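You operate a simulated robot arm through the tools that you are given. There is no shell and no other tool. Be economical: measure what you need, move in short steps, check, and stop when the job is done.

Carry out the task below with a simulated two-armed robot. There is one attempt and no reset: what you move stays moved.

## Task
Put the sample on the top of the yellow table away on the top of the white bench. Put the black pad on the top of the yellow table away on the top of the white bench. Fetch the yellow hose stub and set it on the top of the low chest. Screw the cap back on the wax bottle. Put the can marked "thread paste" from the top of the yellow table on the white job card there and the can that says "paste" on top of the hub blind there. Fetch the blue jug and set it on the top right shelf of the blue shelving. Turn the stand two knob to 30 mm. Open the left cart drawer. The order is free. Set down upright: black pad, yellow hose stub, can, blue jug.

It is judged by the outcome, as a careful person would: the job done as asked, and still so three seconds after it is handed in. It fails if anything else is knocked over, pushed out of place, dropped, spilled or broken. Lids that push on must go on centred and level and be pressed home; caps that screw on are set level and turned clockwise until they are tight.

## Robot
Two 7-joint arms with fingered hands on one trunk, on a base that drives. Base frame: it is fixed to the floor where the robot stands at the start and does not move with it; the origin is under the middle of the robot, x ahead of it, y to its left, z up. Lengths are in m, angles in rad, forces in N, time in s.
The left shoulder is at the start at [0.2, 0.135, 0.82], the right one opposite. Places, roughly: black can, blue bottle, green can [4, 0.75, 1]; black pad (5x4x7 cm) [3.3, 0.4, 0.9]; blue jug (16x10x15 cm) [3.1, 1, 0.9]; hub blind (12x12x8 cm) [3.4, 0.7, 0.9]; job card [3.5, 0.75, 0.75]; left cart drawer [-7, 11.9, 0.8]; sample [3.25, 0.5, 0.75]; stand two knob [1.9, 0.3, 0.6]; top of the low chest [3.2, -2.5, 0.3]; top of the white bench [7.3, 4.9, 0.8]; top right shelf of the blue shelving [6.7, 0.3, 1.4]; wax bottle [3.25, 0.5, 1]; yellow hose stub (6x6x9 cm) [3.5, 0.4, 0.9]. Payload 4 kg a hand.
The TCP of each hand is the grasp point between the finger pads, 0.025 m short of the fingertips. In the tool frame z runs along the fingers and y along their closing line. The gripper opens to 0.088 m. The gripper's body begins 0.029 m behind the TCP. The gripper is a hand of 4 fingers: y runs from the thumb to the fingers, the wrist lies at [-0.013, -0.106, -0.174] in the tool frame, and closing takes about 1.5 s.
Orientation is told as [roll, pitch, yaw] about the base's x, y, z axes, in that order, counted from this pose: with the fingers straight down and the wrist toward the robot, the tool's x, y and z point along [0, 1, 0], [1, 0, 0] and [0, 0, -1] of the base frame.

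## Interface
- The arms move only by the tool servo_tool. It takes "left_series", "right_series" or both (then of equal length, played together; a hand with none holds still); each is a list of rows, each a list of 7 numbers: the shift along the tool's x, y, z in m, then the turn, a rotation vector about the tool's x, y, z in rad, then the opening in per cent of the stroke, from 0 (shut) to 100 (fully open). In form: [[dx, dy, dz, ax, ay, az, claw], ...]. A call has 1 to 10 rows; each row shifts and turns the commanded pose from where the row before left it, along the tool's axes as they then stand. A row lasts 0.2 s, in which the tool goes at most 0.05 m and 0.15 rad; a call with a longer step from one row to the next is refused whole, and so is a gripper value outside its range. Where a pose cannot be reached the arm comes as near as it can. A force on the tool above 40 N (or 10 N above the force at the start of the call, whichever is more), or a blocked arm, ends the call early, and 0.2 s more pass. Each finger travels about 0.153 m/s and halts on what it meets, pressing with about 26 N; the grip force reading is that of the motor and also rises with nothing between the fingers. The clock runs only during rows and for 0.2 s after the last one: add rows that do not move to give the fingers time. The reply holds the time, the measured pose of the TCP, the force on the tool along the base axes, the opening and the grip force, in the units named above and with some noise, with the torque about the TCP (base axes, N m) and any sound that the robot's microphone picked up.
- Cameras (640 x 400 px; columns grow to the right, rows downward): "scene" is now at [0.1459, 0.0051, 1.4276]; the picture's right is [0.05, -1.00, 0.00], its down [-0.67, -0.04, -0.75] and it looks along [0.74, 0.04, -0.67] (base axes); focal length 286 px, centre (320, 200). "left" rides on the left gripper at [-0.064, -0.083, -0.098] in its tool frame; the picture's right is [-0.62, -0.37, 0.69], its down [0.71, -0.63, 0.30] and it looks along [0.32, 0.68, 0.65] (tool axes); focal length 265 px, centre (320, 200). "right" rides on the right gripper at [0.064, -0.083, -0.098] in its tool frame; the picture's right is [-0.62, 0.37, -0.69], its down [-0.71, -0.63, 0.30] and it looks along [-0.32, 0.68, 0.65] (tool axes); focal length 265 px, centre (320, 200). There is no depth. A picture from a camera that has moved, and an enlarged one, comes with that camera's place and axes in the base frame and with its lens.
- get_image(camera): a new picture of that camera. It takes no simulated time.
- slide_trunk(by): slides the trunk up (or, below 0, down) by that many m; the arms and the scene camera ride with it, the base frame stays. It gives what a move gives, with no picture.
- drive_base(legs): drives the robot by 1 to 6 legs, each [ahead, left, turn to the left] in m, m and rad, along the robot's own axes; the way and the turn of a leg run together, so that a leg with both is an arc; at most 1.5 m and 3.142 rad a leg. The arms and the cameras ride along, it lands a little off, and it stops where it bumps. It gives what a move gives.
- grasp_type(shape, hand): the hand has 4 fingers and takes this shape, open, in about a second: jaw (thumb against the fingers, like two jaws); tri (thumb and two fingers); tip (a fingertip pinch); poke (one finger out to press); point (the index stretched); flat (the hand flat); cup (the hand cupped); fist (a fist). The gripper value then closes the fingers along that shape, each until it touches; the sizes above hold for jaw. It gives what a move gives, with no picture.
- turn_head(pan, tilt): turns the head with the scene camera to pan (to the left, within 1.693 rad either way) and tilt (down, from -0.506 to 1.204), counted from straight ahead of the robot. It gives what a move gives.
- close_up(camera, box): a new picture of the part [left, top, right, bottom] of that camera's present view, enlarged. It takes no simulated time.
- job_done(): hands the job in; it is judged then, once.

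Work in short steps. Places have to be worked out from the pictures, the camera data and where the tool is seen: move nearer, look again, correct. Check each grasp and each placing, and mend what went wrong. You have 232 turns and 222 pictures in all, those below and enlarged ones among them. Open the grippers and draw the arms clear of the work before you hand the job in, unless the task says otherwise.

The tools are called as name(argument=value, ...) on one line, values as JSON. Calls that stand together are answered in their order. servo_tool: Moves the arms, as the interface text tells. Its arguments: {"type":"object","properties":{"left_series":{"type":"array","items":{"type":"array","items":{"type":"number"}}},"right_series":{"type":"array","items":{"type":"array","items":{"type":"number"}}}},"required":[]} The other tools are called the same way: slide_trunk (by) slides the trunk up or down; grasp_type (shape, hand) gives the hand a shape; drive_base (legs) drives the base; turn_head (pan, tilt) turns the head that bears the scene camera; get_image (camera) takes a picture; close_up (camera, box) takes an enlarged picture of a part of a camera's view; job_done () hands the job in.

At the start:

```text
time: 0.0
left_eef_pos: [0.6276, 0.2021, 1.1746]
left_ee_rot: [0.0, 0.0, 0.0]
left_contact_force: [-0.2, 0.8, -0.7]
left_ft_torque: [-0.01, 0.02, -0.01]
left_opening: 0.0877
left_finger_force: 0.0
left_shape: jaw
right_eef_pos: [0.5936, -0.2654, 1.1468]
right_ee_rot: [0.001, 0.0, 0.0]
right_contact_force: [0.3, -0.3, -0.3]
right_ft_torque: [0.01, 0.05, -0.01]
right_opening: 0.0876
right_finger_force: 0.0
right_shape: jaw
trunk travel left (down, up): [-0.425, 0.345]
robot x, y, heading: [0.0006, 0.0005, -0.004]
head pan, tilt: [0.052, 0.73]
```

scene: 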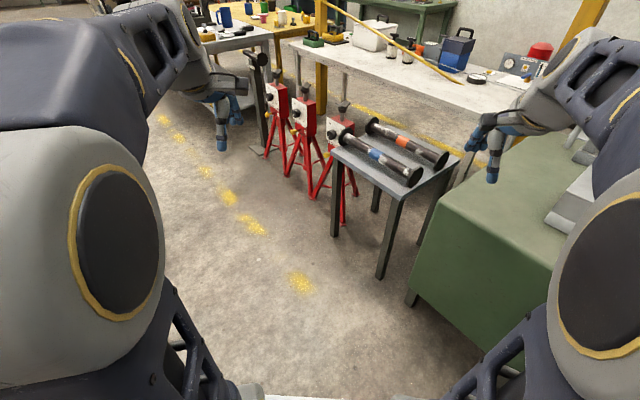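
right: 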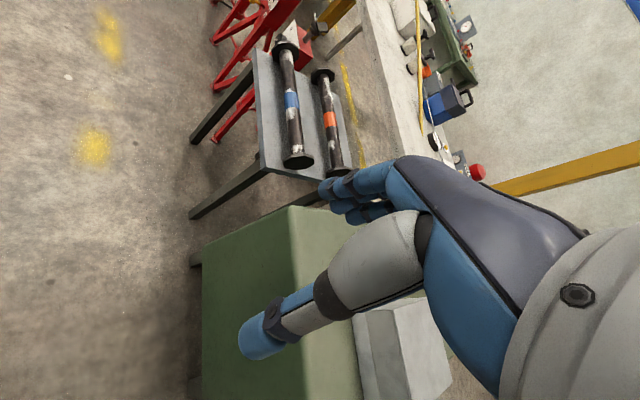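
left: 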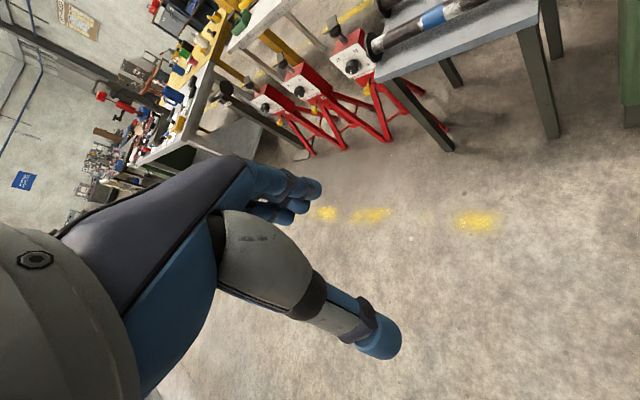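

I'll look around with the head more level first to survey the room.

turn_head(pan=0.15, tilt=0.25)

get_image(camera="scene")

close_up(camera="scene", box=[180, 100, 400, 240])

```text
time: 0.9
left_eef_pos: [0.627, 0.2018, 1.1747]
left_ee_rot: [0.0, -0.001, 0.0]
left_contact_force: [0.4, 0.4, -0.1]
left_ft_torque: [0.02, 0.02, -0.01]
left_opening: 0.0877
left_finger_force: 0.1
left_shape: jaw
right_eef_pos: [0.5946, -0.2655, 1.1479]
right_ee_rot: [-0.001, -0.001, 0.002]
right_contact_force: [-0.2, -0.2, 0.9]
right_ft_torque: [-0.01, 0.01, 0.01]
right_opening: 0.0876
right_finger_force: 0.1
right_shape: jaw
trunk travel left (down, up): [-0.425, 0.345]
robot x, y, heading: [-0.0035, 0.0033, -0.001]
head pan, tilt: [0.15, 0.25]
```

```text
218 pictures are left
camera scene: at [0.1546, 0.0146, 1.4708], right [0.15, -0.99, 0.0], down [-0.25, -0.04, -0.97], along [0.96, 0.14, -0.25], focal length 286 px, centre (320, 200)
```

scene: 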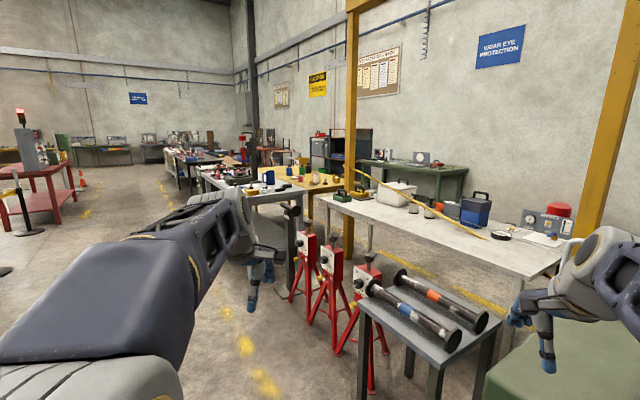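

```text
2.86 times, centred on (290, 170) of scene
camera zoom: at [0.1546, 0.0146, 1.4708], right [0.15, -0.99, 0.0], down [-0.25, -0.04, -0.97], along [0.96, 0.14, -0.25], focal length 818 px, centre (406, 286)
```

zoom: 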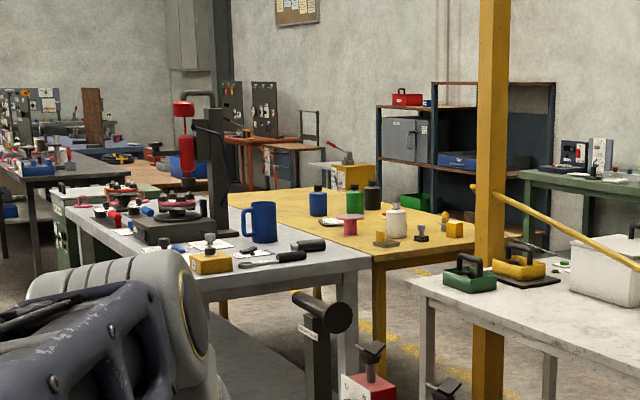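

Stands are ahead; I zoom on them to find stand two and its scale.

close_up(camera="scene", box=[280, 220, 400, 300])

close_up(camera="scene", box=[240, 160, 340, 220])

```text
5.00 times, centred on (340, 260) of scene
camera zoom: at [0.1546, 0.0146, 1.4708], right [0.15, -0.99, 0.0], down [-0.25, -0.04, -0.97], along [0.96, 0.14, -0.25], focal length 1432 px, centre (220, -100)
```

zoom: 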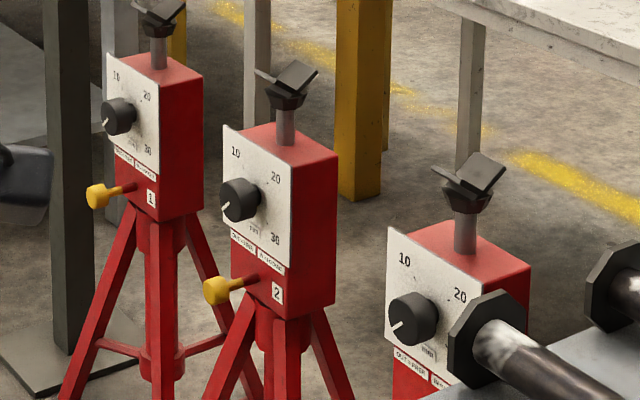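

```text
6.40 times, centred on (290, 190) of scene
camera zoom: at [0.1546, 0.0146, 1.4708], right [0.15, -0.99, 0.0], down [-0.25, -0.04, -0.97], along [0.96, 0.14, -0.25], focal length 1834 px, centre (512, 264)
```

zoom: 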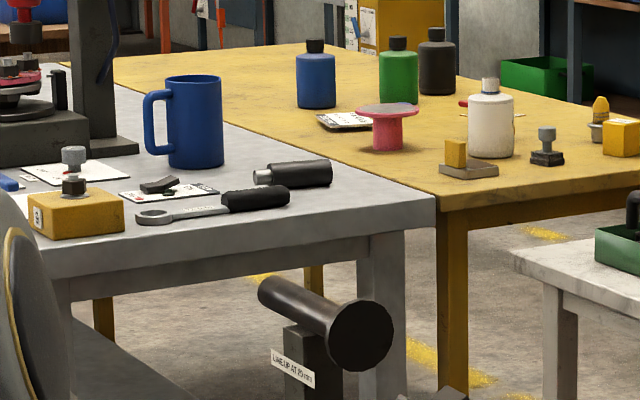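

Stand two is the middle one (label 2). I drive nearer, to about x=1.0, y=0.4, and look at the panel.

drive_base(legs=[[1.0, 0.38, 0]])

turn_head(pan=-0.15, tilt=0.7)

get_image(camera="scene")

```text
time: 6.4
left_eef_pos: [1.6263, 0.5959, 1.1741]
left_ee_rot: [0.0, 0.0, 0.014]
left_contact_force: [-0.4, 0.2, -0.8]
left_ft_torque: [-0.01, -0.04, -0.01]
left_opening: 0.0876
left_finger_force: 0.0
left_shape: jaw
right_eef_pos: [1.5991, 0.1293, 1.1461]
right_ee_rot: [-0.002, -0.002, 0.015]
right_contact_force: [0.0, 0.2, 0.5]
right_ft_torque: [-0.02, -0.03, 0.01]
right_opening: 0.0875
right_finger_force: 0.0
right_shape: jaw
trunk travel left (down, up): [-0.425, 0.345]
robot x, y, heading: [1.0021, 0.3851, 0.01]
head pan, tilt: [0.15, 0.25]
```

```text
time: 7.3
left_eef_pos: [1.6269, 0.5938, 1.1745]
left_ee_rot: [-0.002, 0.0, 0.014]
left_contact_force: [-0.1, 0.6, -0.1]
left_ft_torque: [-0.04, 0.02, -0.02]
left_opening: 0.0877
left_finger_force: 0.0
left_shape: jaw
right_eef_pos: [1.6002, 0.1293, 1.1473]
right_ee_rot: [0.0, -0.001, 0.013]
right_contact_force: [0.1, 0.0, -0.2]
right_ft_torque: [-0.02, 0.02, -0.01]
right_opening: 0.0877
right_finger_force: 0.1
right_shape: jaw
trunk travel left (down, up): [-0.425, 0.345]
robot x, y, heading: [1.0027, 0.3878, 0.012]
head pan, tilt: [-0.15, 0.7]
```

```text
214 pictures are left
camera scene: at [1.1489, 0.3754, 1.4302], right [-0.14, -0.99, 0.0], down [-0.64, 0.09, -0.77], along [0.76, -0.1, -0.64], focal length 286 px, centre (320, 200)
```

scene: 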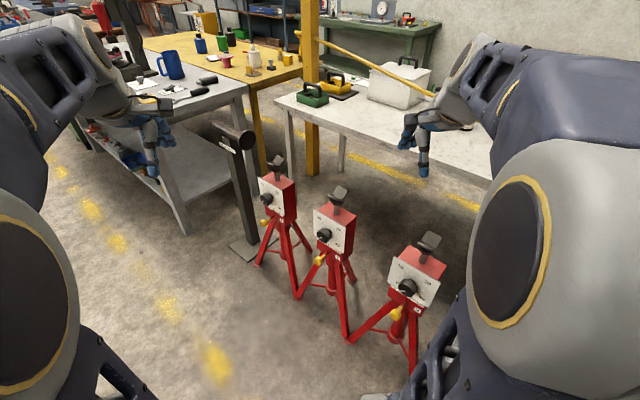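

close_up(camera="scene", box=[290, 190, 370, 270])

```text
5.00 times, centred on (330, 230) of scene
camera zoom: at [1.1489, 0.3754, 1.4302], right [-0.14, -0.99, 0.0], down [-0.64, 0.09, -0.77], along [0.76, -0.1, -0.64], focal length 1432 px, centre (270, 50)
```

zoom: 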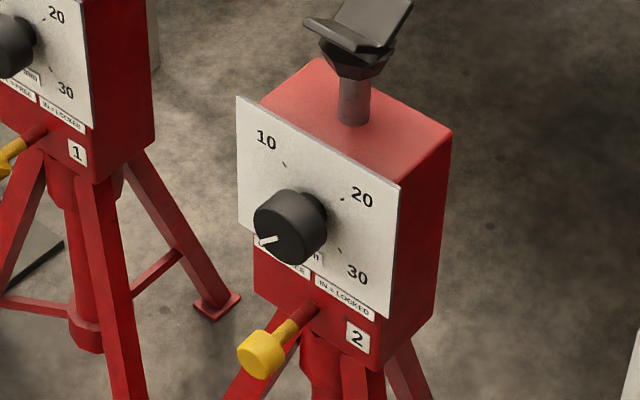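

The panel faces about 45° to our left with the knob near (1.93, 0.25, 0.59). I move to face it squarely, with the right arm in front of it.

drive_base(legs=[[0.56, 0.47, 0], [0, 0, -0.83]])

turn_head(pan=-0.2, tilt=0.85)

get_image(camera="scene")

```text
time: 13.5
left_eef_pos: [2.1301, 0.5398, 1.1746]
left_ee_rot: [0.0, 0.001, -0.824]
left_contact_force: [0.8, 0.1, -0.3]
left_ft_torque: [0.0, 0.03, -0.01]
left_opening: 0.0876
left_finger_force: 0.1
left_shape: jaw
right_eef_pos: [1.7661, 0.2463, 1.1465]
right_ee_rot: [0.0, -0.001, -0.822]
right_contact_force: [-0.3, 0.9, -0.1]
right_ft_torque: [-0.04, -0.01, -0.01]
right_opening: 0.0877
right_finger_force: 0.1
right_shape: jaw
trunk travel left (down, up): [-0.425, 0.345]
robot x, y, heading: [1.5562, 0.8624, -0.821]
head pan, tilt: [-0.15, 0.7]
```

```text
time: 14.2
left_eef_pos: [2.1301, 0.5392, 1.1745]
left_ee_rot: [0.0, 0.0, -0.821]
left_contact_force: [0.4, 0.4, 0.2]
left_ft_torque: [-0.01, 0.0, 0.0]
left_opening: 0.0876
left_finger_force: 0.1
left_shape: jaw
right_eef_pos: [1.7643, 0.2473, 1.1472]
right_ee_rot: [0.0, 0.0, -0.823]
right_contact_force: [-0.7, 0.4, -0.2]
right_ft_torque: [-0.03, 0.02, -0.02]
right_opening: 0.0877
right_finger_force: 0.1
right_shape: jaw
trunk travel left (down, up): [-0.425, 0.345]
robot x, y, heading: [1.5548, 0.8575, -0.82]
head pan, tilt: [-0.201, 0.85]
```

```text
212 pictures are left
camera scene: at [1.6387, 0.7518, 1.4179], right [-0.85, -0.52, 0.0], down [-0.39, 0.64, -0.66], along [0.34, -0.56, -0.75], focal length 286 px, centre (320, 200)
```

scene: 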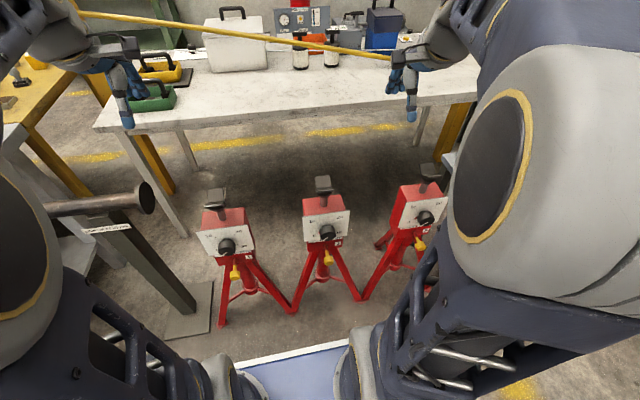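

close_up(camera="scene", box=[285, 180, 375, 280])

```text
4.00 times, centred on (330, 230) of scene
camera zoom: at [1.6387, 0.7518, 1.4179], right [-0.85, -0.52, 0.0], down [-0.39, 0.64, -0.66], along [0.34, -0.56, -0.75], focal length 1146 px, centre (280, 80)
```

zoom: 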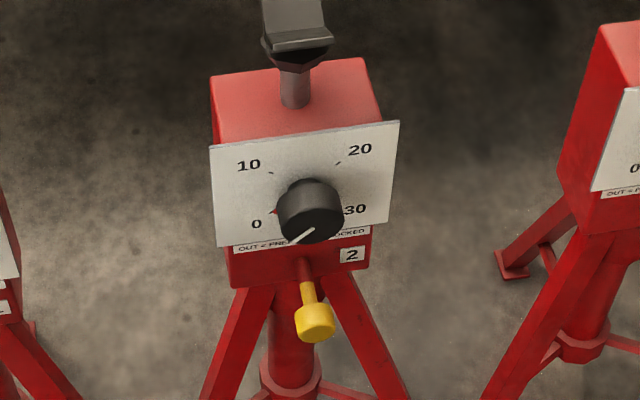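

The view is square now: 0/10/20/30 scale clockwise, knob centre about (1.92, 0.23, 0.565), pointer at about 0, pin seems out (free). I turn the right tool to point forward.

servo_tool(right_series=[[0, 0, 0, -0.15, 0, 0, 100], [0, 0, 0, -0.15, 0, 0, 100], [0, 0, 0, -0.15, 0, 0, 100], [0, 0, 0, -0.15, 0, 0, 100], [0, 0, 0, -0.15, 0, 0, 100], [0, 0, 0, -0.15, 0, 0, 100], [0, 0, 0, -0.15, 0, 0, 100], [0, 0, 0, -0.15, 0, 0, 100], [0, 0, 0, -0.15, 0, 0, 100], [0, 0, 0, -0.15, 0, 0, 100]])

slide_trunk(by=-0.2)

servo_tool(right_series=[[0, 0, -0.03, -0.071, 0, -0.15, 100], [0, 0, -0.03, 0, 0, -0.15, 100], [0, 0, -0.03, 0, 0, -0.15, 100], [0, 0, -0.03, 0, 0, -0.15, 100], [0, 0, 0, 0, 0, -0.15, 100], [0, 0, 0, 0, 0, -0.15, 100], [0, 0, 0, 0, 0, -0.15, 100], [0, 0, 0, 0, 0, -0.15, 100]])

```text
time: 16.4
left_eef_pos: [2.1307, 0.5406, 1.175]
left_ee_rot: [-0.001, 0.0, -0.821]
left_contact_force: [-0.1, 0.5, -0.4]
left_ft_torque: [-0.02, 0.0, 0.01]
left_opening: 0.0874
left_finger_force: 0.1
left_shape: jaw
right_eef_pos: [1.7646, 0.247, 1.1466]
right_ee_rot: [0.016, -1.502, -0.835]
right_contact_force: [0.8, 0.5, -0.7]
right_ft_torque: [-0.03, 0.03, 0.0]
right_opening: 0.0875
right_finger_force: 0.1
right_shape: jaw
trunk travel left (down, up): [-0.425, 0.345]
robot x, y, heading: [1.5553, 0.8597, -0.824]
head pan, tilt: [-0.201, 0.85]
```

```text
time: 18.5
left_eef_pos: [2.1307, 0.54, 0.9739]
left_ee_rot: [0.0, 0.001, -0.823]
left_contact_force: [-0.4, -0.2, 0.3]
left_ft_torque: [0.01, -0.01, -0.01]
left_opening: 0.0875
left_finger_force: 0.1
left_shape: jaw
right_eef_pos: [1.7657, 0.2459, 0.9462]
right_ee_rot: [0.0, -1.5, -0.823]
right_contact_force: [0.6, 0.3, 0.5]
right_ft_torque: [-0.02, 0.0, 0.02]
right_opening: 0.0877
right_finger_force: 0.1
right_shape: jaw
trunk travel left (down, up): [-0.225, 0.545]
robot x, y, heading: [1.5562, 0.8626, -0.823]
head pan, tilt: [-0.201, 0.85]
```

```text
refused: row 1 steps farther than a row can; nothing moved
```

The combined rotation was over the limit; I split it, moving back 0.12 m and rolling the wrist to the right side.

servo_tool(right_series=[[0, 0, -0.03, -0.071, 0, 0, 100], [0, 0, -0.03, 0, 0, -0.15, 100], [0, 0, -0.03, 0, 0, -0.15, 100], [0, 0, -0.03, 0, 0, -0.15, 100], [0, 0, 0, 0, 0, -0.15, 100], [0, 0, 0, 0, 0, -0.15, 100], [0, 0, 0, 0, 0, -0.15, 100], [0, 0, 0, 0, 0, -0.15, 100], [0, 0, 0, 0, 0, -0.15, 100], [0, 0, 0, 0, 0, -0.15, 100]])

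get_image(camera="right")

get_image(camera="scene")

```text
time: 20.7
left_eef_pos: [2.1298, 0.539, 0.9739]
left_ee_rot: [0.001, 0.0, -0.822]
left_contact_force: [0.2, 0.3, 0.0]
left_ft_torque: [-0.02, 0.01, -0.01]
left_opening: 0.0876
left_finger_force: 0.1
left_shape: jaw
right_eef_pos: [1.6835, 0.2985, 0.9603]
right_ee_rot: [-1.571, -0.219, 0.749]
right_contact_force: [0.5, -0.5, 0.4]
right_ft_torque: [-0.01, -0.01, 0.01]
right_opening: 0.0875
right_finger_force: 0.1
right_shape: jaw
right hand out of reach, approached as far as the arm can: row 1, 2, 3
trunk travel left (down, up): [-0.225, 0.545]
robot x, y, heading: [1.5553, 0.8611, -0.823]
head pan, tilt: [-0.201, 0.85]
```

```text
210 pictures are left
camera right: at [1.567, 0.3237, 0.8801], right [-0.31, 0.66, 0.69], down [-0.36, -0.75, 0.56], along [0.88, -0.07, 0.47], focal length 265 px, centre (320, 200)
```

right: 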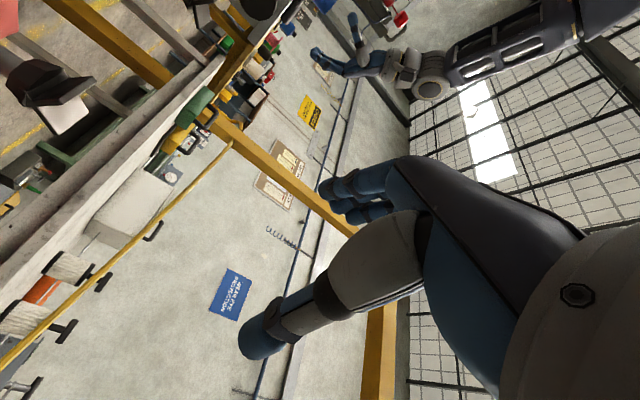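

```text
209 pictures are left
camera scene: at [1.6386, 0.7518, 1.2178], right [-0.85, -0.52, 0.0], down [-0.39, 0.64, -0.66], along [0.34, -0.56, -0.75], focal length 286 px, centre (320, 200)
```

scene: 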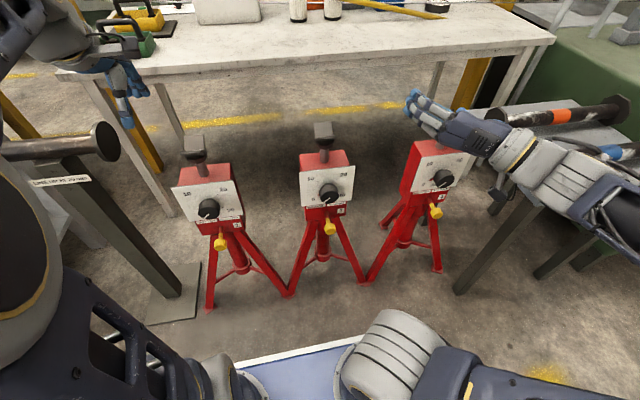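

Now I move the right hand down and left toward a pre-grasp ~10 cm in front of the knob.

servo_tool(right_series=[[0.0415, 0.004, 0.009, 0, 0, 0, 100], [0.0415, 0.004, 0.009, 0, 0, 0, 100], [0.0415, 0.004, 0.009, 0, 0, 0, 100], [0.0415, 0.004, 0.009, 0, 0, 0, 100], [0.0415, 0.004, 0.009, 0, 0, 0, 100], [0.0415, 0.004, 0.009, 0, 0, 0, 100], [0.0415, 0.004, 0.009, 0, 0, 0, 100], [0.0415, 0.004, 0.009, 0, 0, 0, 100], [0.0415, 0.004, 0.009, 0, 0, 0, 100], [0.0415, 0.004, 0.009, 0, 0, 0, 100]])

get_image(camera="right")

close_up(camera="scene", box=[220, 100, 440, 260])

```text
time: 22.9
left_eef_pos: [2.1301, 0.5398, 0.975]
left_ee_rot: [-0.001, -0.001, -0.821]
left_contact_force: [-0.3, 0.3, 0.2]
left_ft_torque: [-0.02, 0.01, 0.01]
left_opening: 0.0877
left_finger_force: 0.0
left_shape: jaw
right_eef_pos: [1.8396, 0.3125, 0.5633]
right_ee_rot: [-1.57, -0.219, 0.746]
right_contact_force: [-0.6, 0.4, 1.0]
right_ft_torque: [0.03, 0.01, -0.02]
right_opening: 0.0877
right_finger_force: 0.1
right_shape: jaw
right hand out of reach, approached as far as the arm can: row 4, 5
trunk travel left (down, up): [-0.225, 0.545]
robot x, y, heading: [1.5546, 0.8604, -0.823]
head pan, tilt: [-0.201, 0.85]
```

```text
208 pictures are left
camera right: at [1.722, 0.3377, 0.4826], right [-0.31, 0.66, 0.69], down [-0.36, -0.75, 0.56], along [0.88, -0.07, 0.47], focal length 265 px, centre (320, 200)
```

right: 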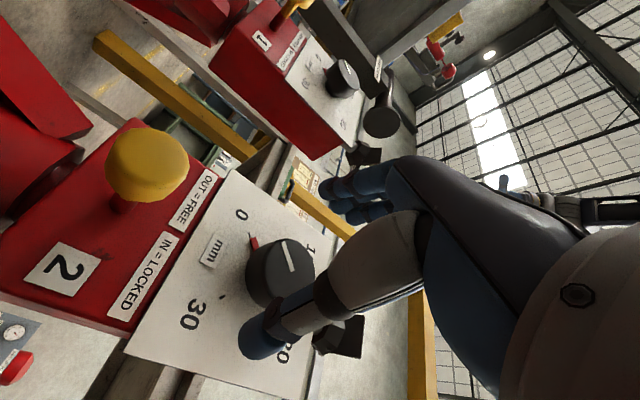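

```text
2.50 times, centred on (330, 180) of scene
camera zoom: at [1.6384, 0.7518, 1.2179], right [-0.85, -0.52, 0.0], down [-0.39, 0.64, -0.66], along [0.34, -0.56, -0.75], focal length 716 px, centre (295, 250)
```

zoom: 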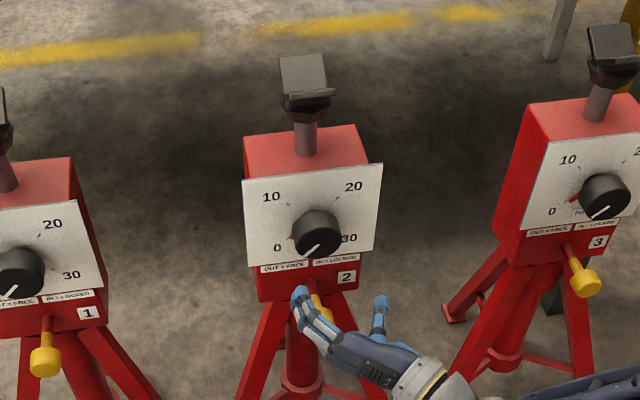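

The hand is ~10 cm in front of the knob and aligned within ~5 mm; knob now reads 0, so 270° clockwise is needed. I roll the wrist back (ccw) before gripping.

servo_tool(right_series=[[-0.005, 0.006, 0, 0, 0, 0, 100], [0, 0, 0, 0, 0, -0.15, 100], [0, 0, 0, 0, 0, -0.15, 100], [0, 0, 0, 0, 0, -0.15, 100], [0, 0, 0, 0, 0, -0.15, 100], [0, 0, 0, 0, 0, -0.15, 100], [0, 0, 0, 0, 0, -0.15, 100]])

close_up(camera="scene", box=[220, 100, 440, 260])

```text
time: 24.5
left_eef_pos: [2.1298, 0.5392, 0.9736]
left_ee_rot: [0.002, 0.002, -0.823]
left_contact_force: [-0.6, -0.3, -0.5]
left_ft_torque: [0.02, -0.04, 0.0]
left_opening: 0.0878
left_finger_force: 0.1
left_shape: jaw
right_eef_pos: [1.8434, 0.3163, 0.5704]
right_ee_rot: [-1.569, 0.681, 0.749]
right_contact_force: [0.4, -0.2, 0.3]
right_ft_torque: [-0.02, 0.0, -0.02]
right_opening: 0.0877
right_finger_force: 0.1
right_shape: jaw
trunk travel left (down, up): [-0.225, 0.545]
robot x, y, heading: [1.5582, 0.8618, -0.82]
head pan, tilt: [-0.201, 0.85]
```

```text
2.50 times, centred on (330, 180) of scene
camera zoom: at [1.6385, 0.7518, 1.2178], right [-0.85, -0.52, 0.0], down [-0.39, 0.64, -0.66], along [0.34, -0.56, -0.75], focal length 716 px, centre (295, 250)
```

zoom: 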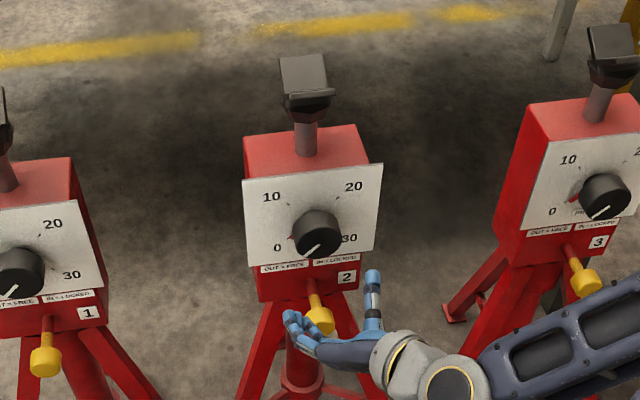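

Aligned; I advance 9 cm so the fingers straddle the knob, then close.

servo_tool(right_series=[[0, 0, 0.02, 0, 0, 0, 100], [0, 0, 0.02, 0, 0, 0, 100], [0, 0, 0.02, 0, 0, 0, 100], [0, 0, 0.015, 0, 0, 0, 100], [0, 0, 0.015, 0, 0, 0, 100]])

close_up(camera="scene", box=[260, 120, 400, 220])

get_image(camera="right")

```text
time: 25.7
left_eef_pos: [2.1297, 0.5393, 0.9745]
left_ee_rot: [0.0, 0.0, -0.823]
left_contact_force: [0.0, 0.1, 0.5]
left_ft_torque: [0.03, 0.01, 0.0]
left_opening: 0.0878
left_finger_force: 0.0
left_shape: jaw
right_eef_pos: [1.9043, 0.2501, 0.5702]
right_ee_rot: [-1.569, 0.678, 0.748]
right_contact_force: [0.5, 0.0, -0.7]
right_ft_torque: [0.03, 0.04, -0.01]
right_opening: 0.088
right_finger_force: 0.0
right_shape: jaw
trunk travel left (down, up): [-0.225, 0.545]
robot x, y, heading: [1.5514, 0.8595, -0.827]
head pan, tilt: [-0.201, 0.85]
```

```text
4.00 times, centred on (330, 170) of scene
camera zoom: at [1.6386, 0.7518, 1.2178], right [-0.85, -0.52, 0.0], down [-0.39, 0.64, -0.66], along [0.34, -0.56, -0.75], focal length 1146 px, centre (280, 320)
```

zoom: 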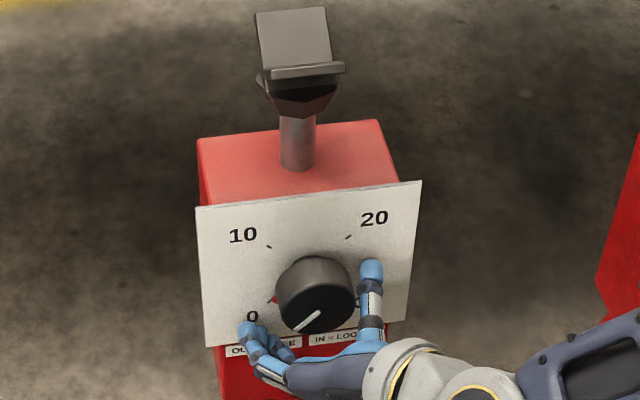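

```text
204 pictures are left
camera right: at [1.7603, 0.2491, 0.5733], right [0.02, 0.97, 0.25], down [0.18, -0.25, 0.95], along [0.98, 0.02, -0.18], focal length 265 px, centre (320, 200)
```

right: 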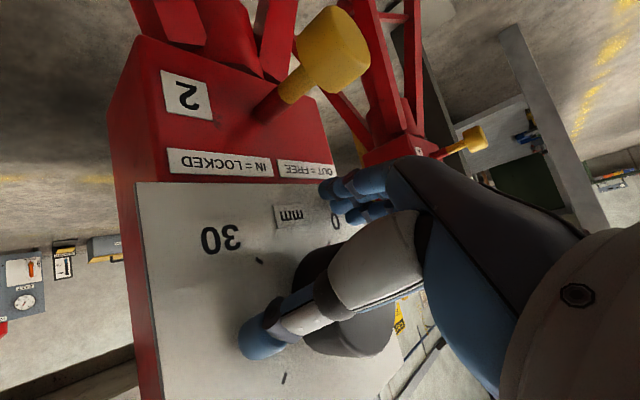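

The fingers straddle the knob well; I close the hand on it.

servo_tool(right_series=[[0, 0, 0, 0, 0, 0, 60], [0, 0, 0, 0, 0, 0, 30], [0, 0, 0, 0, 0, 0, 0], [0, 0, 0, 0, 0, 0, 0], [0, 0, 0, 0, 0, 0, 0], [0, 0, 0, 0, 0, 0, 0], [0, 0, 0, 0, 0, 0, 0], [0, 0, 0, 0, 0, 0, 0]])

close_up(camera="scene", box=[260, 120, 400, 220])

```text
time: 27.5
left_eef_pos: [2.1296, 0.5401, 0.9725]
left_ee_rot: [0.001, 0.0, -0.823]
left_contact_force: [-0.6, -0.2, -0.4]
left_ft_torque: [0.0, -0.03, -0.02]
left_opening: 0.0873
left_finger_force: 0.1
left_shape: jaw
right_eef_pos: [1.9057, 0.2503, 0.5701]
right_ee_rot: [-1.57, 0.678, 0.752]
right_contact_force: [4.4, -6.3, -12.8]
right_ft_torque: [0.06, 0.21, -0.06]
right_opening: 0.0068
right_finger_force: 25.9
right_shape: jaw
trunk travel left (down, up): [-0.225, 0.545]
robot x, y, heading: [1.5581, 0.8601, -0.824]
head pan, tilt: [-0.201, 0.85]
```

```text
4.00 times, centred on (330, 170) of scene
camera zoom: at [1.6389, 0.7515, 1.2177], right [-0.85, -0.52, 0.0], down [-0.39, 0.64, -0.66], along [0.34, -0.56, -0.75], focal length 1146 px, centre (280, 320)
```

zoom: 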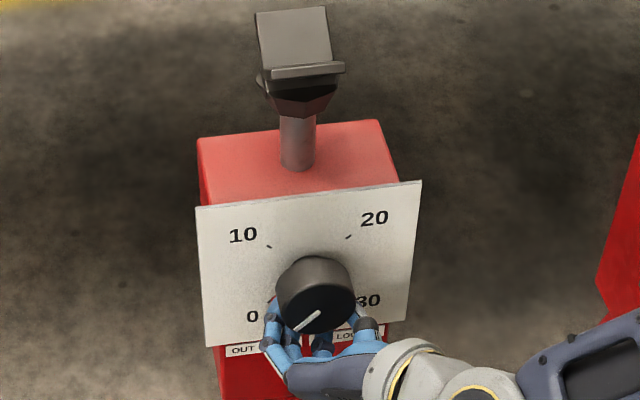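

The fingers closed below the knob: it sits ~2 cm higher than I took it. I open, back off, shift up 2.2 cm and left 0.7 cm, and go in again.

servo_tool(right_series=[[0, 0, 0, 0, 0, 0, 50], [0, 0, 0, 0, 0, 0, 100], [0, 0, 0, 0, 0, 0, 100], [0, 0, -0.04, 0, 0, 0, 100], [-0.0215, -0.0084, 0, 0, 0, 0, 100], [0, 0, 0.02, 0, 0, 0, 100], [0, 0, 0.02, 0, 0, 0, 100]])

close_up(camera="scene", box=[260, 120, 400, 220])

```text
time: 29.1
left_eef_pos: [2.1304, 0.54, 0.9739]
left_ee_rot: [0.001, -0.002, -0.823]
left_contact_force: [0.2, 0.3, -0.8]
left_ft_torque: [-0.02, 0.0, 0.02]
left_opening: 0.0875
left_finger_force: 0.0
left_shape: jaw
right_eef_pos: [1.9096, 0.255, 0.5918]
right_ee_rot: [-1.571, 0.676, 0.749]
right_contact_force: [-0.6, 0.3, 0.4]
right_ft_torque: [0.0, 0.01, 0.01]
right_opening: 0.0878
right_finger_force: 0.1
right_shape: jaw
trunk travel left (down, up): [-0.225, 0.545]
robot x, y, heading: [1.5535, 0.86, -0.82]
head pan, tilt: [-0.201, 0.85]
```

```text
4.00 times, centred on (330, 170) of scene
camera zoom: at [1.6386, 0.7518, 1.2178], right [-0.85, -0.52, 0.0], down [-0.39, 0.64, -0.66], along [0.34, -0.56, -0.75], focal length 1146 px, centre (280, 320)
```

zoom: 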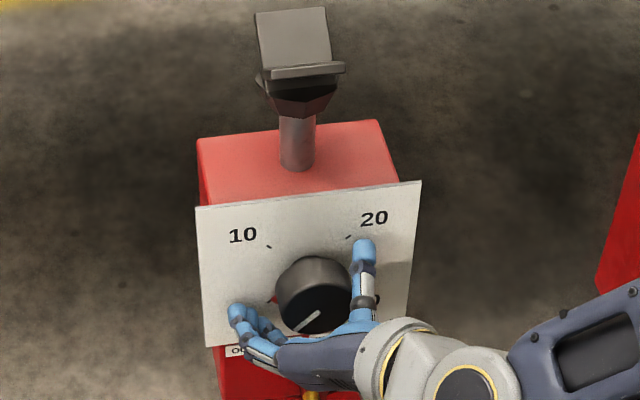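

Now the fingertips bracket the knob. I close again and check.

servo_tool(right_series=[[0, 0, 0, 0, 0, 0, 60], [0, 0, 0, 0, 0, 0, 30], [0, 0, 0, 0, 0, 0, 0], [0, 0, 0, 0, 0, 0, 0], [0, 0, 0, 0, 0, 0, 0]])

close_up(camera="scene", box=[260, 120, 400, 220])

```text
time: 30.3
left_eef_pos: [2.13, 0.5385, 0.9742]
left_ee_rot: [0.0, 0.0, -0.822]
left_contact_force: [-0.8, 0.9, 0.2]
left_ft_torque: [0.01, -0.02, 0.01]
left_opening: 0.0875
left_finger_force: 0.2
left_shape: jaw
right_eef_pos: [1.9106, 0.2535, 0.5926]
right_ee_rot: [-1.572, 0.678, 0.744]
right_contact_force: [7.5, -18.8, 2.7]
right_ft_torque: [-0.04, 0.07, -0.07]
right_opening: 0.0388
right_finger_force: 25.8
right_shape: jaw
trunk travel left (down, up): [-0.225, 0.545]
robot x, y, heading: [1.5577, 0.8596, -0.824]
head pan, tilt: [-0.201, 0.85]
```

```text
4.00 times, centred on (330, 170) of scene
camera zoom: at [1.6388, 0.7515, 1.2178], right [-0.85, -0.52, 0.0], down [-0.39, 0.64, -0.66], along [0.34, -0.56, -0.75], focal length 1146 px, centre (280, 320)
```

zoom: 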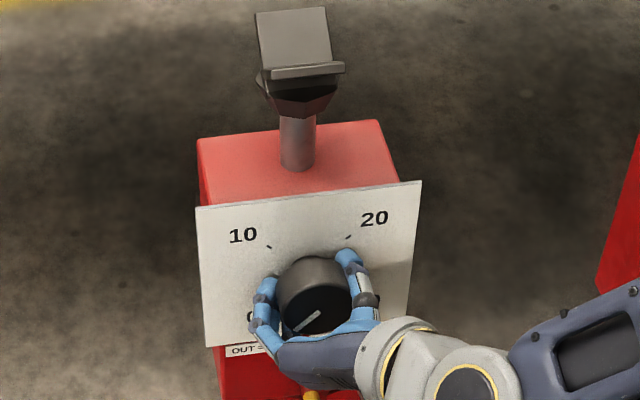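

Gripped (39 mm). Turn clockwise 1.2 rad.

servo_tool(right_series=[[0, 0, 0, 0, 0, 0.15, 0], [0, 0, 0, 0, 0, 0.15, 0], [0, 0, 0, 0, 0, 0.15, 0], [0, 0, 0, 0, 0, 0.15, 0], [0, 0, 0, 0, 0, 0.15, 0], [0, 0, 0, 0, 0, 0.15, 0], [0, 0, 0, 0, 0, 0.15, 0], [0, 0, 0, 0, 0, 0.15, 0]])

close_up(camera="scene", box=[260, 120, 400, 220])

```text
time: 32.2
left_eef_pos: [2.1305, 0.5404, 0.9734]
left_ee_rot: [0.0, 0.0, -0.82]
left_contact_force: [-0.4, -1.0, 0.6]
left_ft_torque: [0.04, 0.05, 0.02]
left_opening: 0.0877
left_finger_force: 0.0
left_shape: jaw
right_eef_pos: [1.9117, 0.2554, 0.5928]
right_ee_rot: [-1.574, -0.52, 0.754]
right_contact_force: [20.1, -10.4, 1.3]
right_ft_torque: [-0.11, 0.26, 0.02]
right_opening: 0.0385
right_finger_force: 26.3
right_shape: jaw
trunk travel left (down, up): [-0.225, 0.545]
robot x, y, heading: [1.5553, 0.8663, -0.82]
head pan, tilt: [-0.201, 0.85]
stopped in row 8 (right hand): the force on the tool passed its limit at 41 N (the readings are from after the stop); the commanded pose is now the measured one
```

```text
4.00 times, centred on (330, 170) of scene
camera zoom: at [1.6392, 0.7516, 1.2177], right [-0.85, -0.52, 0.0], down [-0.39, 0.64, -0.66], along [0.34, -0.56, -0.75], focal length 1146 px, centre (280, 320)
```

zoom: 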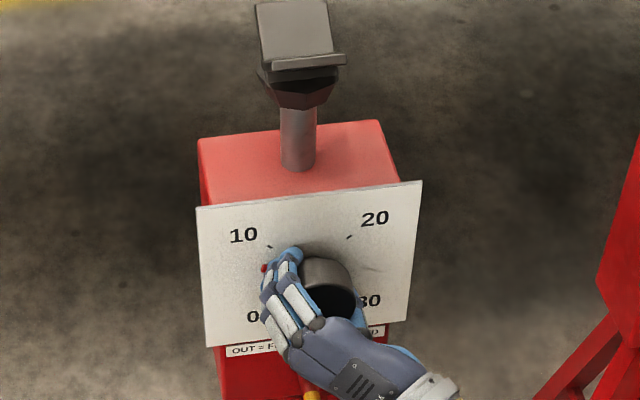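

Knob is turning (red mark moved toward 10, saddle rose). I release, roll back 1.2 rad around it, and regrip.

servo_tool(right_series=[[0, 0, 0, 0, 0, 0, 50], [0, 0, 0, 0, 0, 0, 100], [0, 0, -0.003, 0, 0, -0.15, 100], [0, 0, 0, 0, 0, -0.15, 100], [0, 0, 0, 0, 0, -0.15, 100], [0, 0, 0, 0, 0, -0.15, 100], [0, 0, 0, 0, 0, -0.15, 100], [0, 0, 0, 0, 0, -0.15, 100], [0, 0, 0, 0, 0, -0.15, 100], [0, 0, 0, 0, 0, -0.15, 100]])

close_up(camera="scene", box=[260, 120, 400, 220])

```text
time: 34.4
left_eef_pos: [2.1303, 0.5394, 0.9743]
left_ee_rot: [0.0, 0.001, -0.822]
left_contact_force: [0.4, 0.0, 0.3]
left_ft_torque: [-0.02, -0.01, 0.0]
left_opening: 0.0876
left_finger_force: 0.0
left_shape: jaw
right_eef_pos: [1.9087, 0.2572, 0.5931]
right_ee_rot: [-1.572, 0.681, 0.749]
right_contact_force: [-0.7, 1.0, 0.1]
right_ft_torque: [0.01, -0.02, 0.02]
right_opening: 0.0875
right_finger_force: 0.0
right_shape: jaw
trunk travel left (down, up): [-0.225, 0.545]
robot x, y, heading: [1.5582, 0.8619, -0.82]
head pan, tilt: [-0.201, 0.85]
```

```text
4.00 times, centred on (330, 170) of scene
camera zoom: at [1.6386, 0.7518, 1.2178], right [-0.85, -0.52, 0.0], down [-0.39, 0.64, -0.66], along [0.34, -0.56, -0.75], focal length 1146 px, centre (280, 320)
```

zoom: 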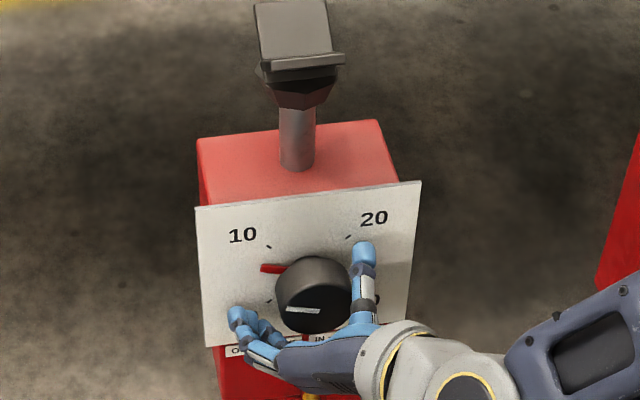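

About 55° done (pointer near 6). Regrip and turn again.

servo_tool(right_series=[[0, 0, 0.002, 0, 0, 0, 50], [0, 0, 0, 0, 0, 0, 0], [0, 0, 0, 0, 0, 0, 0], [0, 0, 0, 0, 0, 0.15, 0], [0, 0, 0, 0, 0, 0.15, 0], [0, 0, 0, 0, 0, 0.15, 0], [0, 0, 0, 0, 0, 0.15, 0], [0, 0, 0, 0, 0, 0.15, 0], [0, 0, 0, 0, 0, 0.15, 0], [0, 0, 0, 0, 0, 0.15, 0]])

servo_tool(right_series=[[0, 0, 0, 0, 0, 0.1, 0], [0, 0, 0, 0, 0, 0.1, 0]])

servo_tool(right_series=[[0, 0, 0, 0, 0, 0, 50], [0, 0, 0, 0, 0, 0, 100], [0, 0, -0.003, 0, 0, -0.15, 100], [0, 0, 0, 0, 0, -0.15, 100], [0, 0, 0, 0, 0, -0.15, 100], [0, 0, 0, 0, 0, -0.15, 100], [0, 0, 0, 0, 0, -0.15, 100], [0, 0, 0, 0, 0, -0.15, 100], [0, 0, 0, 0, 0, -0.15, 100], [0, 0, 0, 0, 0, -0.15, 100]])

close_up(camera="scene", box=[260, 120, 400, 220])

```text
time: 36.6
left_eef_pos: [2.1305, 0.5395, 0.9743]
left_ee_rot: [0.0, 0.0, -0.821]
left_contact_force: [-0.8, -0.3, -0.1]
left_ft_torque: [-0.01, -0.02, 0.01]
left_opening: 0.0875
left_finger_force: 0.1
left_shape: jaw
right_eef_pos: [1.9112, 0.2571, 0.5941]
right_ee_rot: [-1.574, -0.371, 0.756]
right_contact_force: [25.1, -9.0, 4.3]
right_ft_torque: [-0.15, 0.27, 0.1]
right_opening: 0.0403
right_finger_force: 26.3
right_shape: jaw
trunk travel left (down, up): [-0.225, 0.545]
robot x, y, heading: [1.5577, 0.861, -0.821]
head pan, tilt: [-0.201, 0.85]
```

```text
time: 37.2
left_eef_pos: [2.1298, 0.5398, 0.9746]
left_ee_rot: [0.0, 0.001, -0.822]
left_contact_force: [0.6, -0.5, -0.3]
left_ft_torque: [0.02, -0.01, 0.0]
left_opening: 0.0878
left_finger_force: 0.0
left_shape: jaw
right_eef_pos: [1.9108, 0.2565, 0.5943]
right_ee_rot: [-1.573, -0.573, 0.757]
right_contact_force: [24.3, -6.4, 7.5]
right_ft_torque: [-0.21, 0.24, 0.14]
right_opening: 0.0406
right_finger_force: 26.1
right_shape: jaw
trunk travel left (down, up): [-0.225, 0.545]
robot x, y, heading: [1.5534, 0.863, -0.822]
head pan, tilt: [-0.201, 0.85]
```

```text
time: 39.4
left_eef_pos: [2.1313, 0.5393, 0.9745]
left_ee_rot: [0.001, 0.001, -0.821]
left_contact_force: [0.6, -0.6, 0.0]
left_ft_torque: [0.02, -0.04, -0.03]
left_opening: 0.0877
left_finger_force: 0.0
left_shape: jaw
right_eef_pos: [1.9081, 0.2588, 0.5931]
right_ee_rot: [-1.573, 0.632, 0.75]
right_contact_force: [-0.7, -0.3, 0.9]
right_ft_torque: [0.03, -0.03, 0.02]
right_opening: 0.0877
right_finger_force: 0.1
right_shape: jaw
trunk travel left (down, up): [-0.225, 0.545]
robot x, y, heading: [1.5523, 0.8613, -0.822]
head pan, tilt: [-0.201, 0.85]
```

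```text
4.00 times, centred on (330, 170) of scene
camera zoom: at [1.6386, 0.7518, 1.2178], right [-0.85, -0.52, 0.0], down [-0.39, 0.64, -0.66], along [0.34, -0.56, -0.75], focal length 1146 px, centre (280, 320)
```

zoom: 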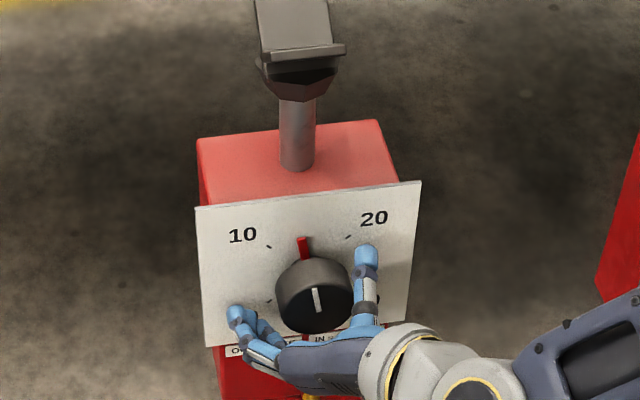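

Pointer now about 14. Another full stroke.

servo_tool(right_series=[[0, 0, 0.002, 0, 0, 0, 50], [0, 0, 0, 0, 0, 0, 0], [0, 0, 0, 0, 0, 0, 0], [0, 0, 0, 0, 0, 0.15, 0], [0, 0, 0, 0, 0, 0.15, 0], [0, 0, 0, 0, 0, 0.15, 0], [0, 0, 0, 0, 0, 0.15, 0], [0, 0, 0, 0, 0, 0.15, 0], [0, 0, 0, 0, 0, 0.15, 0], [0, 0, 0, 0, 0, 0.15, 0]])

servo_tool(right_series=[[0, 0, 0, 0, 0, 0.1, 0], [0, 0, 0, 0, 0, 0.1, 0]])

servo_tool(right_series=[[0, 0, 0, 0, 0, 0, 50], [0, 0, 0, 0, 0, 0, 100], [0, 0, -0.003, 0, 0, -0.15, 100], [0, 0, 0, 0, 0, -0.15, 100], [0, 0, 0, 0, 0, -0.15, 100], [0, 0, 0, 0, 0, -0.15, 100], [0, 0, 0, 0, 0, -0.15, 100], [0, 0, 0, 0, 0, -0.15, 100], [0, 0, 0, 0, 0, -0.15, 100], [0, 0, 0, 0, 0, -0.15, 100]])

close_up(camera="scene", box=[260, 120, 400, 220])

```text
time: 41.6
left_eef_pos: [2.1295, 0.5394, 0.9742]
left_ee_rot: [-0.001, 0.0, -0.82]
left_contact_force: [0.6, -0.3, -0.4]
left_ft_torque: [-0.01, 0.01, -0.06]
left_opening: 0.0876
left_finger_force: 0.1
left_shape: jaw
right_eef_pos: [1.9107, 0.2587, 0.5943]
right_ee_rot: [-1.572, -0.422, 0.756]
right_contact_force: [19.6, -4.7, 2.1]
right_ft_torque: [-0.25, 0.22, 0.17]
right_opening: 0.042
right_finger_force: 26.2
right_shape: jaw
trunk travel left (down, up): [-0.225, 0.545]
robot x, y, heading: [1.5538, 0.8627, -0.821]
head pan, tilt: [-0.201, 0.85]
```

```text
time: 42.2
left_eef_pos: [2.1299, 0.5395, 0.9747]
left_ee_rot: [0.001, 0.001, -0.823]
left_contact_force: [-1.0, 0.1, -0.4]
left_ft_torque: [0.02, -0.02, 0.02]
left_opening: 0.0878
left_finger_force: 0.0
left_shape: jaw
right_eef_pos: [1.9098, 0.2587, 0.5947]
right_ee_rot: [-1.575, -0.62, 0.756]
right_contact_force: [20.4, -3.1, 6.2]
right_ft_torque: [-0.29, 0.19, 0.2]
right_opening: 0.0422
right_finger_force: 25.9
right_shape: jaw
trunk travel left (down, up): [-0.225, 0.545]
robot x, y, heading: [1.5567, 0.8633, -0.824]
head pan, tilt: [-0.201, 0.85]
```

```text
time: 44.4
left_eef_pos: [2.1293, 0.539, 0.9739]
left_ee_rot: [0.0, 0.001, -0.821]
left_contact_force: [0.0, -0.4, 0.0]
left_ft_torque: [0.0, -0.03, 0.0]
left_opening: 0.0877
left_finger_force: 0.1
left_shape: jaw
right_eef_pos: [1.9075, 0.2597, 0.5944]
right_ee_rot: [-1.569, 0.581, 0.751]
right_contact_force: [0.6, 0.2, 0.3]
right_ft_torque: [-0.02, 0.0, 0.03]
right_opening: 0.0877
right_finger_force: 0.0
right_shape: jaw
trunk travel left (down, up): [-0.225, 0.545]
robot x, y, heading: [1.5535, 0.8586, -0.819]
head pan, tilt: [-0.201, 0.85]
```

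```text
4.00 times, centred on (330, 170) of scene
camera zoom: at [1.6386, 0.7518, 1.2178], right [-0.85, -0.52, 0.0], down [-0.39, 0.64, -0.66], along [0.34, -0.56, -0.75], focal length 1146 px, centre (280, 320)
```

zoom: 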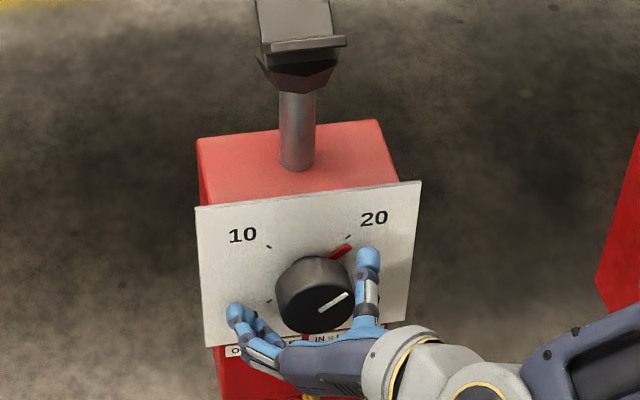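

Pointer a bit past 20. Another stroke of 1.2 rad, then look.

servo_tool(right_series=[[0, 0, 0.003, 0, 0, 0, 50], [0, 0, 0, 0, 0, 0, 0], [0, 0, 0, 0, 0, 0, 0], [0, 0, 0, 0, 0, 0.15, 0], [0, 0, 0, 0, 0, 0.15, 0], [0, 0, 0, 0, 0, 0.15, 0], [0, 0, 0, 0, 0, 0.15, 0], [0, 0, 0, 0, 0, 0.15, 0], [0, 0, 0, 0, 0, 0.15, 0], [0, 0, 0, 0, 0, 0.15, 0]])

servo_tool(right_series=[[0, 0, 0, 0, 0, 0.08, 0], [0, 0, 0, 0, 0, 0.07, 0]])

servo_tool(right_series=[[0, 0, 0, 0, 0, 0, 50], [0, 0, 0, 0, 0, 0, 100], [0, 0, -0.003, 0, 0, -0.15, 100], [0, 0, 0, 0, 0, -0.15, 100], [0, 0, 0, 0, 0, -0.15, 100], [0, 0, 0, 0, 0, -0.15, 100], [0, 0, 0, 0, 0, -0.15, 100], [0, 0, 0, 0, 0, -0.15, 100], [0, 0, 0, 0, 0, -0.15, 100]])

close_up(camera="scene", box=[260, 120, 400, 220])

get_image(camera="right")

```text
time: 46.6
left_eef_pos: [2.1296, 0.5391, 0.9729]
left_ee_rot: [0.001, 0.0, -0.821]
left_contact_force: [0.3, -0.1, -0.6]
left_ft_torque: [-0.01, 0.0, -0.04]
left_opening: 0.0874
left_finger_force: 0.0
left_shape: jaw
right_eef_pos: [1.9115, 0.2586, 0.5939]
right_ee_rot: [-1.574, -0.472, 0.757]
right_contact_force: [25.1, -11.3, 4.1]
right_ft_torque: [-0.17, 0.25, 0.16]
right_opening: 0.0419
right_finger_force: 25.9
right_shape: jaw
trunk travel left (down, up): [-0.225, 0.545]
robot x, y, heading: [1.5554, 0.8621, -0.816]
head pan, tilt: [-0.201, 0.85]
```

```text
time: 47.2
left_eef_pos: [2.1295, 0.5402, 0.9735]
left_ee_rot: [0.001, 0.0, -0.822]
left_contact_force: [-0.5, 0.3, -0.4]
left_ft_torque: [0.0, 0.02, -0.01]
left_opening: 0.0874
left_finger_force: 0.1
left_shape: jaw
right_eef_pos: [1.91, 0.2576, 0.5935]
right_ee_rot: [-1.573, -0.623, 0.756]
right_contact_force: [25.8, -7.5, 7.3]
right_ft_torque: [-0.23, 0.23, 0.18]
right_opening: 0.0421
right_finger_force: 25.8
right_shape: jaw
trunk travel left (down, up): [-0.225, 0.545]
robot x, y, heading: [1.551, 0.862, -0.822]
head pan, tilt: [-0.201, 0.85]
```

```text
time: 49.2
left_eef_pos: [2.1302, 0.539, 0.973]
left_ee_rot: [0.0, 0.0, -0.822]
left_contact_force: [0.4, 0.3, -0.7]
left_ft_torque: [0.01, -0.03, 0.0]
left_opening: 0.0875
left_finger_force: 0.1
left_shape: jaw
right_eef_pos: [1.9075, 0.2586, 0.593]
right_ee_rot: [-1.572, 0.431, 0.75]
right_contact_force: [-0.7, -0.3, -0.1]
right_ft_torque: [-0.01, 0.0, -0.03]
right_opening: 0.0878
right_finger_force: 0.0
right_shape: jaw
trunk travel left (down, up): [-0.225, 0.545]
robot x, y, heading: [1.5549, 0.8625, -0.825]
head pan, tilt: [-0.201, 0.85]
```

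```text
4.00 times, centred on (330, 170) of scene
camera zoom: at [1.6387, 0.7518, 1.2178], right [-0.85, -0.52, 0.0], down [-0.39, 0.64, -0.66], along [0.34, -0.56, -0.75], focal length 1146 px, centre (280, 320)
```

zoom: 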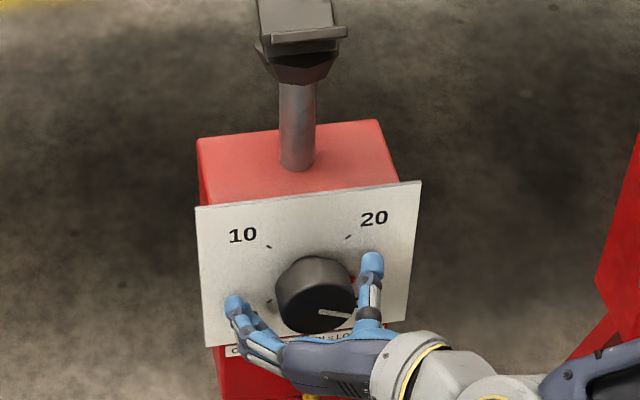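

```text
195 pictures are left
camera right: at [1.7645, 0.2593, 0.5701], right [-0.04, 0.91, 0.41], down [0.01, -0.41, 0.91], along [1.0, 0.04, 0.01], focal length 265 px, centre (320, 200)
```

right: 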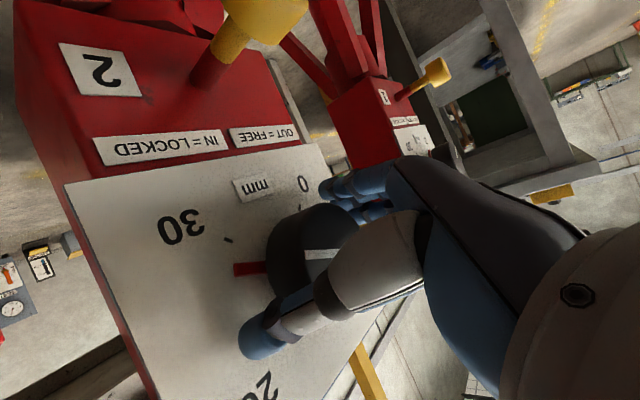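

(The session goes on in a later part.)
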